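You operate a simulated robot arm through the tools that you are given. There is no shell and no other tool. Be economical: measure what you need, move in short steps, check, and stop when the job is done.

Carry out the task below with a simulated robot arm. There is one attempt and no reset: what you move stays moved.

TASK
Stack the 28 mm elbow tub from the top of the trestle table on top of the 15 mm elbow tub.
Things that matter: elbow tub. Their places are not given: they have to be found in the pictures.

It is judged by the outcome, as a careful person would: the job done as asked, and still so three seconds after it is handed in. It fails if anything else is knocked over, pushed out of place, dropped, spilled or broken.

THE ROBOT
A 6-joint arm with a two-finger parallel gripper, fixed in place. Base frame: the origin is at the foot of the arm, x ahead of it, y to its left, z up; the work surface is at about z = 0. Lengths are in m, angles in degrees, forces in N, time in s.
With the tool pointing down near the work surface it reaches from about 0.14 to 0.58 m from the base axis. Its first joint turns from -66.0 to 66.0 degrees. Payload 2.1 kg.
Tool frame: the origin (TCP) lies between the finger pads and is the grasp point; the fingertips stand 0.03 m ahead of it; z points along the fingers, y is the line along which they close. The gripper opens to 0.094 m. The fingers are 0.028 m wide and 0.01 m thick; the gripper's body (0.05 by 0.096 m) begins 0.055 m behind the TCP.
Orientation is that of the tool frame in the base frame, as [roll, pitch, yaw] about the fixed x, y, z axes, in that order (R = Rz(yaw) Ry(pitch) Rx(roll)). With the fingers straight down and closing along the base's y, the tool's x points along the base's -x, its y along +y and its z along -z.

THE INTERFACE
- The arm moves only by the tool send_rows. Its argument "motion" is a list of rows, each a list of 7 numbers: the shift along the tool's x, y, z in units of 400 mm (1.0 is 400 mm), then the turn, a rotation vector about the tool's x, y, z in units of 180 degrees (1.0 is 180 degrees), then the closure, from 0 (fully open) to 1 (shut). In form: [[tx, ty, tz, ax, ay, az, fingers], ...]. A call has 1 to 8 rows; each row is the pose to reach, as a shift and turn from the pose commanded when the call began, along the tool's axes at that moment. A call with a number of a shift or a turn outside -1 to 1 is refused whole. A row lasts 0.2 s, in which the tool goes at most 0.05 m and 8.6 degrees; a call with a longer step from one row to the next is refused whole, and so is a gripper value outside its range. A pose out of reach is approached as far as the arm can. The call stops where the force on the tool passes 40 N (or 10 N more than at its start, if that is more) or the arm is blocked; 0.2 s more then pass. The fingers move at their own pace (about 0.072 m/s each) and stop on an object; they squeeze with about 21 N. The grip force told is the motor's: it shows also when the fingers shut on nothing. Time passes only in rows, and 0.2 s behind the last, so rows that repeat a pose let the fingers close. It gives the time, the measured TCP pose, the force on the tool (base axes), the opening and the grip force at its end, in the units of the frame above (readings bear some noise).
- Cameras (640 x 400 px; columns grow to the right, rows downward): "scene" is fixed at [0.0623, -0.3772, 0.4865]; the picture's right is [0.70, -0.71, 0.00], its down [-0.39, -0.39, -0.83] and it looks along [0.59, 0.59, -0.55] (base axes); focal length 283 px, centre (320, 200). "wrist" rides on the gripper at [-0.037, 0, -0.058] in the tool frame; the picture's right is [0.00, -1.00, 0.00], its down [0.97, 0.00, -0.24] and it looks along [0.24, 0.00, 0.97] (tool axes); focal length 218 px, centre (320, 200).
- snapshot(camera): a new picture of that camera. No time passes.
- measure_at(camera, pixels): for up to 12 pixels [column, row] of the newest picture of that camera ("zoom" is the newest enlarged one), the place [x, y, z] in the base frame of the surface seen there, good to about 0.002 m. No time passes.
- inspect(camera, box): a new picture of the part [left, top, right, bottom] of that camera's present view, enlarged. No time passes.
- finish_job(): hands the job in; it is judged then, once.

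Work in short steps. Measure before you move; look again where a grasp or a placing could have gone wrong, and mend it. You have 60 turns and 22 pictures in all, the two below and enlarged ones among them. Open the gripper and draw the arm clear of the work before you hand the job in, unless the task says otherwise; then end with one line.

The tools are called after "Call:" as a command line: name --pt "numbers of a row" for each row, then --argument value for the rest, lists and objects as JSON in quotes. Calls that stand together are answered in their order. send_rows: Moves the arm, as the interface text tells. Its arguments: {"type":"object","properties":{"motion":{"type":"array"}},"required":["motion"]} The other tools are called the same way: snapshot (camera) takes a picture; measure_at (camera, pixels) gives the place of the surface under pixels of a picture; inspect (camera, box) takes an enlarged picture of a part of a camera's view; finish_job () hands the job in.

At the start:

```text
time: 0.0
tool_pos: [0.2803, 0.0152, 0.3339]
tcp_rot: [179.9, 0.0, 180.0]
force: [0.1, -0.3, 0.3]
grip_width: 0.0942
gripper_force: 0.0
```

scene: 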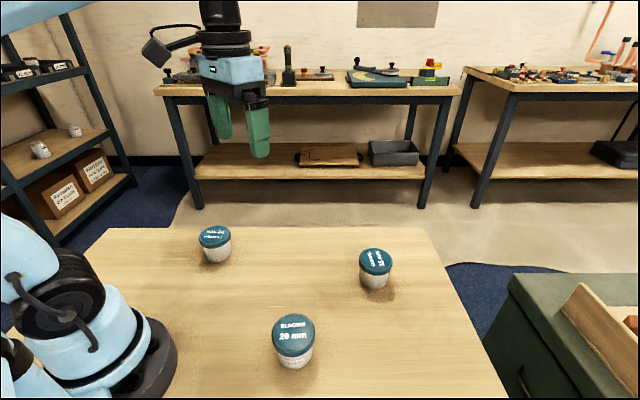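
wrist: 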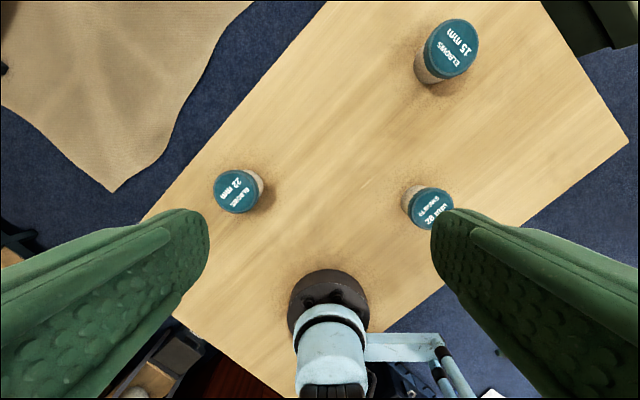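

The scene shows three tubs: near (293,340) "28 mm", right (375,268) "15 mm", back left (215,243) "22 mm". I'll zoom in to confirm the labels, and measure.

Call:
inspect --camera "scene" --box '[180, 210, 420, 380]'

Call:
measure_at --camera "scene" --pixels '[[293, 334], [274, 335], [314, 335], [293, 316], [293, 352], [376, 261], [360, 261], [391, 261], [376, 250], [376, 272], [320, 300], [215, 236]]'

Call:
measure_at --camera "wrist" --pixels '[[452, 48], [430, 48], [474, 40], [455, 22], [450, 75], [428, 208], [422, 80], [405, 205], [435, 190], [350, 150]]'

```text
2.35 times, centred on (300, 295) of scene
```

zoom: 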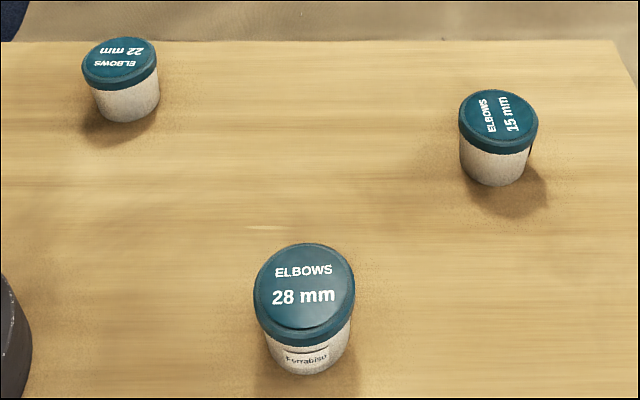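

```text
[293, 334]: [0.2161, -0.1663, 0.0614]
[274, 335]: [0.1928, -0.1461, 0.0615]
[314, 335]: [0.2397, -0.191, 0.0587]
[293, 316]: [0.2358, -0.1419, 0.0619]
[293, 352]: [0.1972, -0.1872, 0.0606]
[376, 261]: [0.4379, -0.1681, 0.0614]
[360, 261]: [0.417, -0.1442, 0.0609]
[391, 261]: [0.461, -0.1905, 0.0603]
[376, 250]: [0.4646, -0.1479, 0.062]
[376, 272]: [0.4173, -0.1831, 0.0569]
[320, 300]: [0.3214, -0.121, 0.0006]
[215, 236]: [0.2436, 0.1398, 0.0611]
```

```text
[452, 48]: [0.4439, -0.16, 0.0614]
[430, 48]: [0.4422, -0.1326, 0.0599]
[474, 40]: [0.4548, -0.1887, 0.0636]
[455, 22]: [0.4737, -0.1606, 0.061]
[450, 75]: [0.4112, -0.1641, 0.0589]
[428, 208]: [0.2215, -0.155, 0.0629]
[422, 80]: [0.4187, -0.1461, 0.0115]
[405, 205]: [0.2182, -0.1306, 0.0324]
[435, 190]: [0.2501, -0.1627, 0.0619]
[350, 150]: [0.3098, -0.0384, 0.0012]
```

The labels are confirmed: 28 mm at about (0.217,-0.166), 15 mm at about (0.441,-0.165), both 0.061 m high with lids about 0.065 m across. I'll move above the 28 mm tub and look from there.

Call:
send_rows --pt "0.027 -0.075 0.056 0 0 0 0" --pt "0.053 -0.151 0.112 0 0 0 0" --pt "0.08 -0.226 0.168 0 0 0 0" --pt "0.107 -0.302 0.223 0 0 0 0" --pt "0.133 -0.377 0.279 0 0 0 0" --pt "0.16 -0.4525 0.335 0 0 0 0" --pt "0.16 -0.4525 0.335 0 0 0 0"

Call:
snapshot --camera "wrist"

```text
time: 1.6
tool_pos: [0.219, -0.1654, 0.2006]
tcp_rot: [179.9, 0.0, 180.0]
force: [-0.6, 0.8, -0.4]
grip_width: 0.0939
gripper_force: 0.1
```

```text
18 pictures are left
```

wrist: 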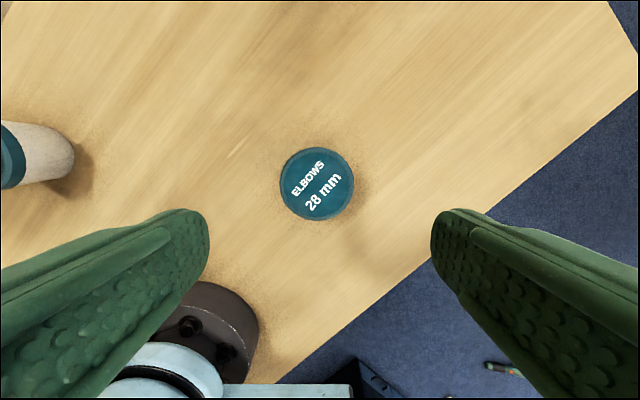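

The lid is centred near (317,184). I'll measure its edges to get an accurate centre.

Call:
measure_at --camera "wrist" --pixels '[[317, 184], [283, 184], [351, 184], [317, 151], [317, 217], [293, 160], [341, 208], [341, 160], [293, 208]]'

```text
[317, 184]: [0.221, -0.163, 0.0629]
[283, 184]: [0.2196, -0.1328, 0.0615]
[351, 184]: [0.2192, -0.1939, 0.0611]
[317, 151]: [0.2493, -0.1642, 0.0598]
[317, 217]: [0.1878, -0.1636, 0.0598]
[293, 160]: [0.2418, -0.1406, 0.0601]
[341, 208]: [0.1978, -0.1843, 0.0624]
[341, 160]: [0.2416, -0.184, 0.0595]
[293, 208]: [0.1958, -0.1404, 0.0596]
```

The lid centre is (0.219,-0.163), about 2 mm in y from the TCP. I'll go straight down to TCP z≈0.047 with the gripper open.

Call:
send_rows --pt "0 0.005 0.09 0 0 0 0" --pt "0 0.005 0.18 0 0 0 0" --pt "0 0.005 0.27 0 0 0 0" --pt "0 0.005 0.34 0 0 0 0" --pt "0 0.005 0.383 0 0 0 0" --pt "0 0.005 0.383 0 0 0 0"

Call:
snapshot --camera "scene"

```text
time: 3.0
tool_pos: [0.2164, -0.1623, 0.0467]
tcp_rot: [-180.0, 0.0, -179.9]
force: [-0.5, 1.3, 0.2]
grip_width: 0.094
gripper_force: 0.0
```

```text
17 pictures are left
```

scene: 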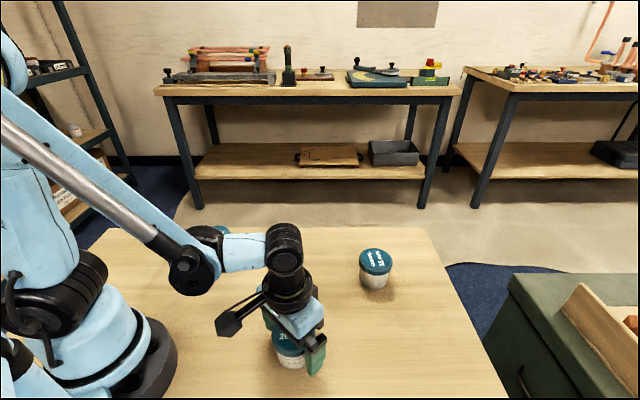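

The fingers straddle the tub, so I'll close them and then lift slightly.

Call:
send_rows --pt "0 0 0 0 0 0 1" --pt "0 0 0 0 0 0 1" --pt "0 0 0 0 0 0 1" --pt "0 0 0 0 0 0 1"

Call:
send_rows --pt "0 0 -0.03 0 0 0 1" --pt "0 0 -0.1 0 0 0 1" --pt "0 0 -0.18 0 0 0 1" --pt "0 0 -0.26 0 0 0 1" --pt "0 0 -0.34 0 0 0 1" --pt "0 0 -0.34 0 0 0 1"

Call:
snapshot --camera "scene"

Call:
snapshot --camera "wrist"

```text
time: 4.0
tool_pos: [0.2158, -0.1629, 0.0484]
tcp_rot: [179.9, 0.0, 180.0]
force: [0.5, 0.6, 0.7]
grip_width: 0.0716
gripper_force: 21.5
```

```text
time: 5.4
tool_pos: [0.2166, -0.1619, 0.1837]
tcp_rot: [179.9, 0.0, 180.0]
force: [1.3, 0.7, -3.8]
grip_width: 0.0718
gripper_force: 20.4
```

```text
16 pictures are left
```

scene: 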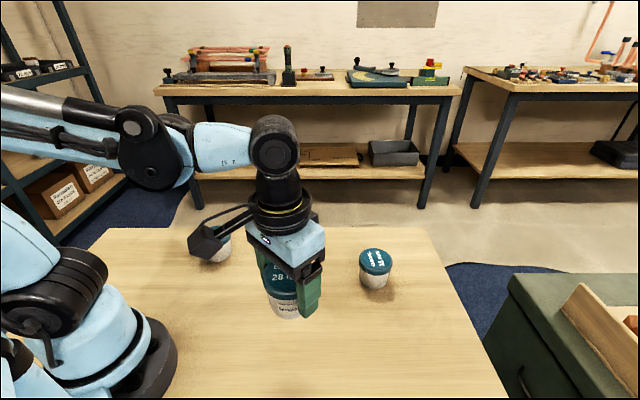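

```text
15 pictures are left
```

wrist: 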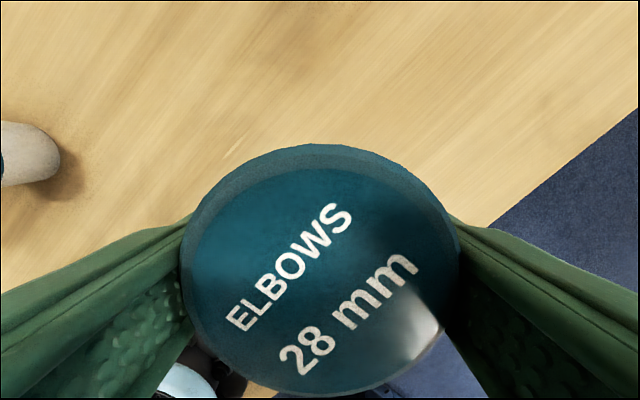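

The tub is held (width 0.072) with its lid on. I'll measure the lid's centre in hand, and zoom in on the 15 mm tub for its centre.

Call:
measure_at --camera "wrist" --pixels '[[320, 148], [320, 390], [188, 265], [454, 265], [320, 265], [225, 185], [415, 185], [320, 180]]'

Call:
inspect --camera "scene" --box '[336, 235, 416, 295]'

```text
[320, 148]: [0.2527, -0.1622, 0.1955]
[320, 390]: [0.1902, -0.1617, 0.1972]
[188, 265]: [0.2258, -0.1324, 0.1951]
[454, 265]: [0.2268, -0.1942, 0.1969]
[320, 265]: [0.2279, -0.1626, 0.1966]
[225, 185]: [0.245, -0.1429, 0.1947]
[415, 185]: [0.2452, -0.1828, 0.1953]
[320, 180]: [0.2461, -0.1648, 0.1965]
```

```text
6.67 times, centred on (376, 265) of scene
```

zoom: 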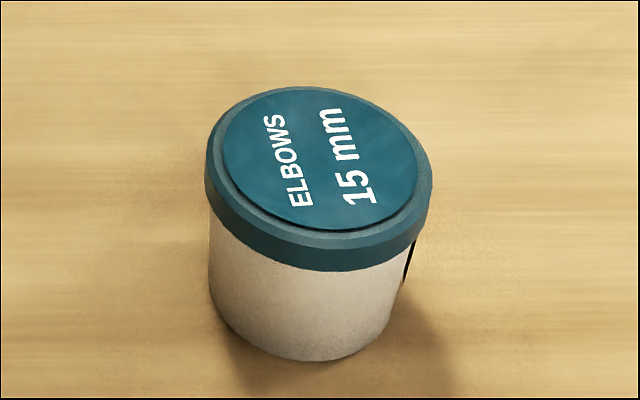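

I'll measure points on the raised disc's edges and the rim of the 15 mm lid.

Call:
measure_at --camera "zoom" --pixels '[[226, 150], [414, 165], [300, 92], [320, 226], [320, 158], [245, 112], [400, 210], [255, 205], [385, 112], [212, 150], [426, 170], [300, 230]]'

```text
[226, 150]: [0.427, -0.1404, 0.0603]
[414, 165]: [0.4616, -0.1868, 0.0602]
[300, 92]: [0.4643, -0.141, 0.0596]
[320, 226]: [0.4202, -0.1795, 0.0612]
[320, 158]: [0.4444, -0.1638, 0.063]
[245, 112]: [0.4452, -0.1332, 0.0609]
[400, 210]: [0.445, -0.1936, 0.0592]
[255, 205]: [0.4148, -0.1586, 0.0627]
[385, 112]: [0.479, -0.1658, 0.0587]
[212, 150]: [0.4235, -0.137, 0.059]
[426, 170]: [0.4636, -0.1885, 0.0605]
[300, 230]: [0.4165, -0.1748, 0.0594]
```

The 15 mm lid centre is about (0.444,-0.1625), and the held tub sits +5 mm in x and -1 mm in y from the TCP. The tub's bottom is at z≈0.134, so I'll move level by +0.2225 m in x and look again.

Call:
send_rows --pt "-0.06 0 0 0 0 0 1" --pt "-0.15 0 0 0 0 0 1" --pt "-0.25 0 0 0 0 0 1" --pt "-0.35 0 0 0 0 0 1" --pt "-0.44 0 0 0 0 0 1" --pt "-0.52 0 0 0 0 0 1" --pt "-0.556 0 0 0 0 0 1" --pt "-0.556 0 0 0 0 0 1"

Call:
inspect --camera "scene" --box '[296, 175, 456, 295]'

Call:
snapshot --camera "wrist"

```text
time: 7.2
tool_pos: [0.4397, -0.1635, 0.1839]
tcp_rot: [179.9, 0.0, -180.0]
force: [0.1, 0.5, -3.6]
grip_width: 0.0718
gripper_force: 20.9
```

```text
3.33 times, centred on (376, 235) of scene
```

zoom: 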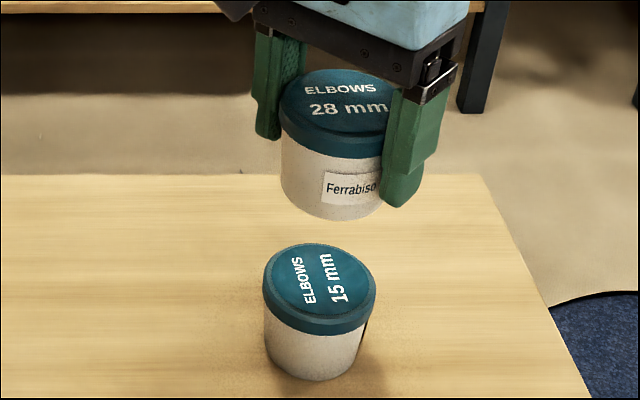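

```text
12 pictures are left
```

wrist: 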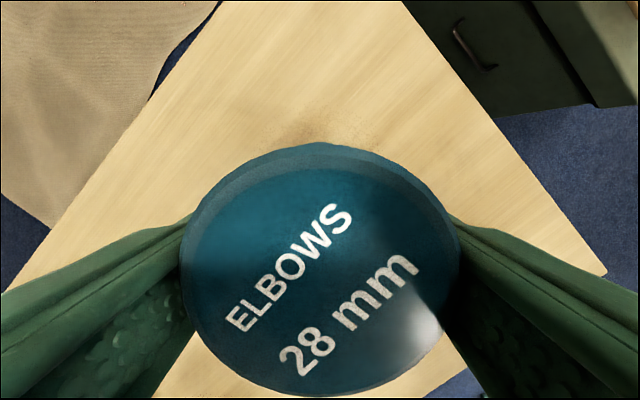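

The tub hangs above the 15 mm one. I'll verify the held lid's centre once more against the target (0.444,-0.1625).

Call:
measure_at --camera "wrist" --pixels '[[320, 148], [320, 390], [188, 265], [454, 265], [320, 265], [225, 185], [415, 185]]'

Call:
measure_at --camera "zoom" --pixels '[[274, 275], [370, 282], [310, 248], [320, 316], [322, 280], [283, 256], [362, 308], [288, 304], [353, 259], [320, 170], [315, 350], [315, 200]]'

```text
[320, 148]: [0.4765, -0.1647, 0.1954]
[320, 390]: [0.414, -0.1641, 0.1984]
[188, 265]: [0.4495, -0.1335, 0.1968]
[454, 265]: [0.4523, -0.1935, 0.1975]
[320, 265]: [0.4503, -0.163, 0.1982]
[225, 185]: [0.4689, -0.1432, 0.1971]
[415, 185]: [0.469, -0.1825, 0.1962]
```

```text
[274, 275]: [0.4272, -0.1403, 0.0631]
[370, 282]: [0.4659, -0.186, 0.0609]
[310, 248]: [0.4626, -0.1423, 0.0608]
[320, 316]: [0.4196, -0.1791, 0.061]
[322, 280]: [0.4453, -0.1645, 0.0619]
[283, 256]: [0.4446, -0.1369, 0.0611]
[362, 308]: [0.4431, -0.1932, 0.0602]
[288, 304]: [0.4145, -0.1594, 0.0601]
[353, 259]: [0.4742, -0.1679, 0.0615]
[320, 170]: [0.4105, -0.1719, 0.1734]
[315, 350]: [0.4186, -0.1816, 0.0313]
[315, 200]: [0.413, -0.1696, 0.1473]
```

The held tub is at (0.445,-0.1636) and the target at (0.444,-0.163), so they are aligned within about 1 mm. Expected contact is after about 74 mm of descent, so I'll go down 69 mm first.

Call:
send_rows --pt "0.002 0 0.05 0 0 0 1" --pt "0.002 0 0.1 0 0 0 1" --pt "0.002 0 0.145 0 0 0 1" --pt "0.002 0 0.1725 0 0 0 1" --pt "0.002 0 0.1725 0 0 0 1"

Call:
inspect --camera "scene" --box '[316, 190, 436, 290]'

```text
time: 8.4
tool_pos: [0.4398, -0.1619, 0.1137]
tcp_rot: [179.9, -0.1, -180.0]
force: [-0.1, 0.3, -4.4]
grip_width: 0.0714
gripper_force: 21.4
```

```text
4.00 times, centred on (376, 240) of scene
```

zoom: 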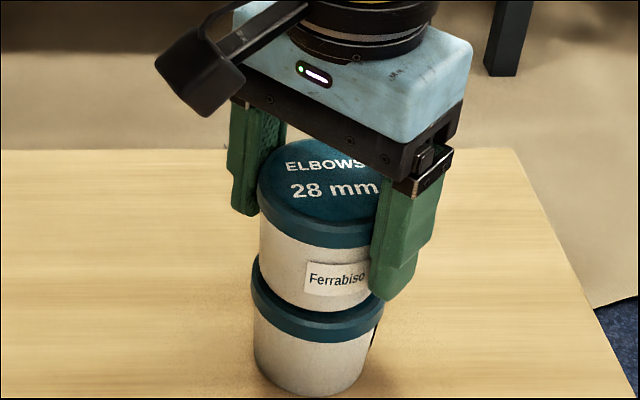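

It's well aligned: upper body bottom and lower lid are both centred near column 317. I'll lower in 1 mm steps and watch the force.

Call:
send_rows --pt "0 0 0.0025 0 0 0 1" --pt "0 0 0.005 0 0 0 1" --pt "0 0 0.0075 0 0 0 1" --pt "0 0 0.0075 0 0 0 1"

```text
time: 9.4
tool_pos: [0.4376, -0.1627, 0.1113]
tcp_rot: [179.9, 0.0, -180.0]
force: [-0.4, 0.3, -3.6]
grip_width: 0.0717
gripper_force: 21.2
```

No contact yet (force is still -3.6 N, the tub's weight), so I'll continue.

Call:
send_rows --pt "0 0 0.0025 0 0 0 1" --pt "0 0 0.0025 0 0 0 1"

Call:
send_rows --pt "0 0 0.0025 0 0 0 1" --pt "0 0 0.0025 0 0 0 1"

```text
time: 10.0
tool_pos: [0.4391, -0.1632, 0.1096]
tcp_rot: [179.9, 0.0, 179.9]
force: [-0.1, -0.3, -4.2]
grip_width: 0.0718
gripper_force: 20.8
```

```text
time: 10.6
tool_pos: [0.4386, -0.1622, 0.109]
tcp_rot: [179.9, 0.0, -180.0]
force: [-0.3, -0.5, -3.8]
grip_width: 0.0716
gripper_force: 21.2
```

Call:
send_rows --pt "0 0 0.0025 0 0 0 1" --pt "0 0 0.0025 0 0 0 1"

Call:
inspect --camera "scene" --box '[336, 220, 416, 290]'

```text
time: 11.2
tool_pos: [0.4379, -0.1634, 0.1083]
tcp_rot: [180.0, 0.0, -180.0]
force: [0.9, 0.0, -3.5]
grip_width: 0.0718
gripper_force: 21.0
```

```text
5.71 times, centred on (376, 255) of scene
```

zoom: 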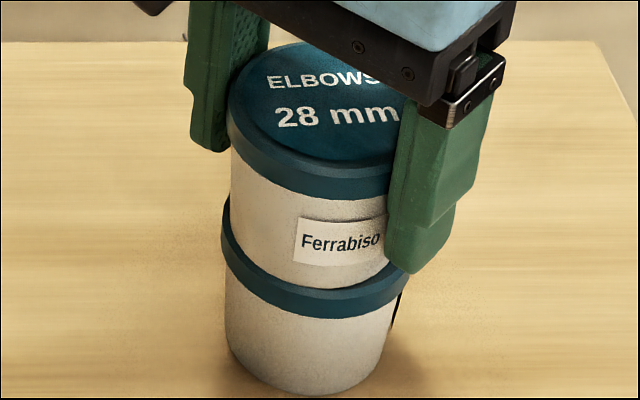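

It's very close but not touching yet (-3.5 N). I'll continue down in 1 mm steps.

Call:
send_rows --pt "0 0 0.0025 0 0 0 1" --pt "0 0 0.0025 0 0 0 1"

Call:
measure_at --camera "zoom" --pixels '[[300, 110], [310, 280], [310, 292], [310, 300], [270, 268], [270, 278]]'

```text
time: 11.8
tool_pos: [0.4394, -0.1626, 0.1079]
tcp_rot: [180.0, 0.1, -180.0]
force: [0.5, 1.3, 3.5]
grip_width: 0.0718
gripper_force: 21.2
```

```text
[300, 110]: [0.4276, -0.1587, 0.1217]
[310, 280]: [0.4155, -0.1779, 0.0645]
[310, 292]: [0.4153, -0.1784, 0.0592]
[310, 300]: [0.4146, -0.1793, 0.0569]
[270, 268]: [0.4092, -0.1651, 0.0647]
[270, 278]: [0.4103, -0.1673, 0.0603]
```

Contact: the force flipped to +3.5 N, so the tub rests on the lid. I'll open gradually, holding position.

Call:
send_rows --pt "0 0 0 0 0 0 0.2" --pt "0 0 0 0 0 0 0.15" --pt "0 0 0 0 0 0 0.05" --pt "0 0 0 0 0 0 0" --pt "0 0 0 0 0 0 0"

Call:
inspect --camera "scene" --box '[316, 190, 436, 290]'

```text
time: 13.0
tool_pos: [0.4385, -0.1625, 0.1069]
tcp_rot: [179.9, 0.0, -180.0]
force: [0.5, 0.5, -0.7]
grip_width: 0.0938
gripper_force: 0.0
```

```text
4.00 times, centred on (376, 240) of scene
```

zoom: 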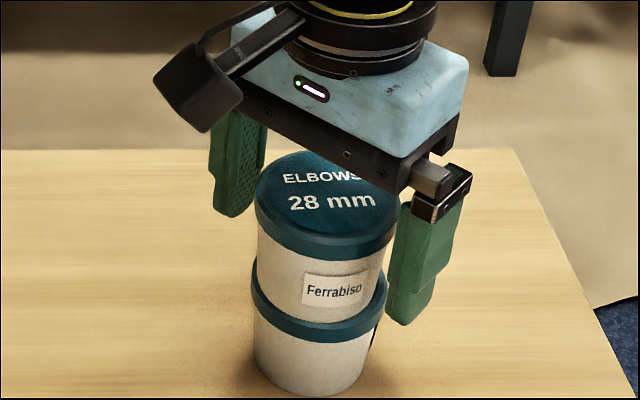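

The fingers are free of the tub on both sides. I'll rise straight up, then draw back.

Call:
send_rows --pt "0 0 -0.05 0 0 0 0" --pt "0 0 -0.15 0 0 0 0" --pt "0 0 -0.25 0 0 0 0" --pt "0 0 -0.35 0 0 0 0" --pt "0.08 0.05 -0.4 0 0 0 0" --pt "0.17 0.1 -0.4 0 0 0 0" --pt "0.26 0.15 -0.4 0 0 0 0" --pt "0.33 0.2 -0.4 0 0 0 0"

Call:
snapshot --camera "scene"

```text
time: 14.8
tool_pos: [0.3046, -0.0836, 0.2654]
tcp_rot: [-180.0, 0.0, -179.9]
force: [0.3, -0.2, 0.7]
grip_width: 0.0938
gripper_force: 0.0
```

```text
8 pictures are left
```

scene: 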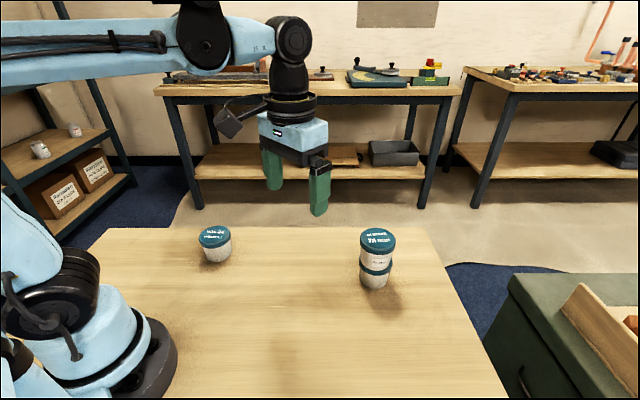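

The stack stands upright at (376,258), the 22 mm tub is untouched, and the arm is clear. I'm handing the job in.

Call:
finish_job

```text
The job is handed in.
```

The 28 mm elbow tub now stands upright on the 15 mm elbow tub, the 22 mm tub was not touched, and the arm is open and clear of the work.
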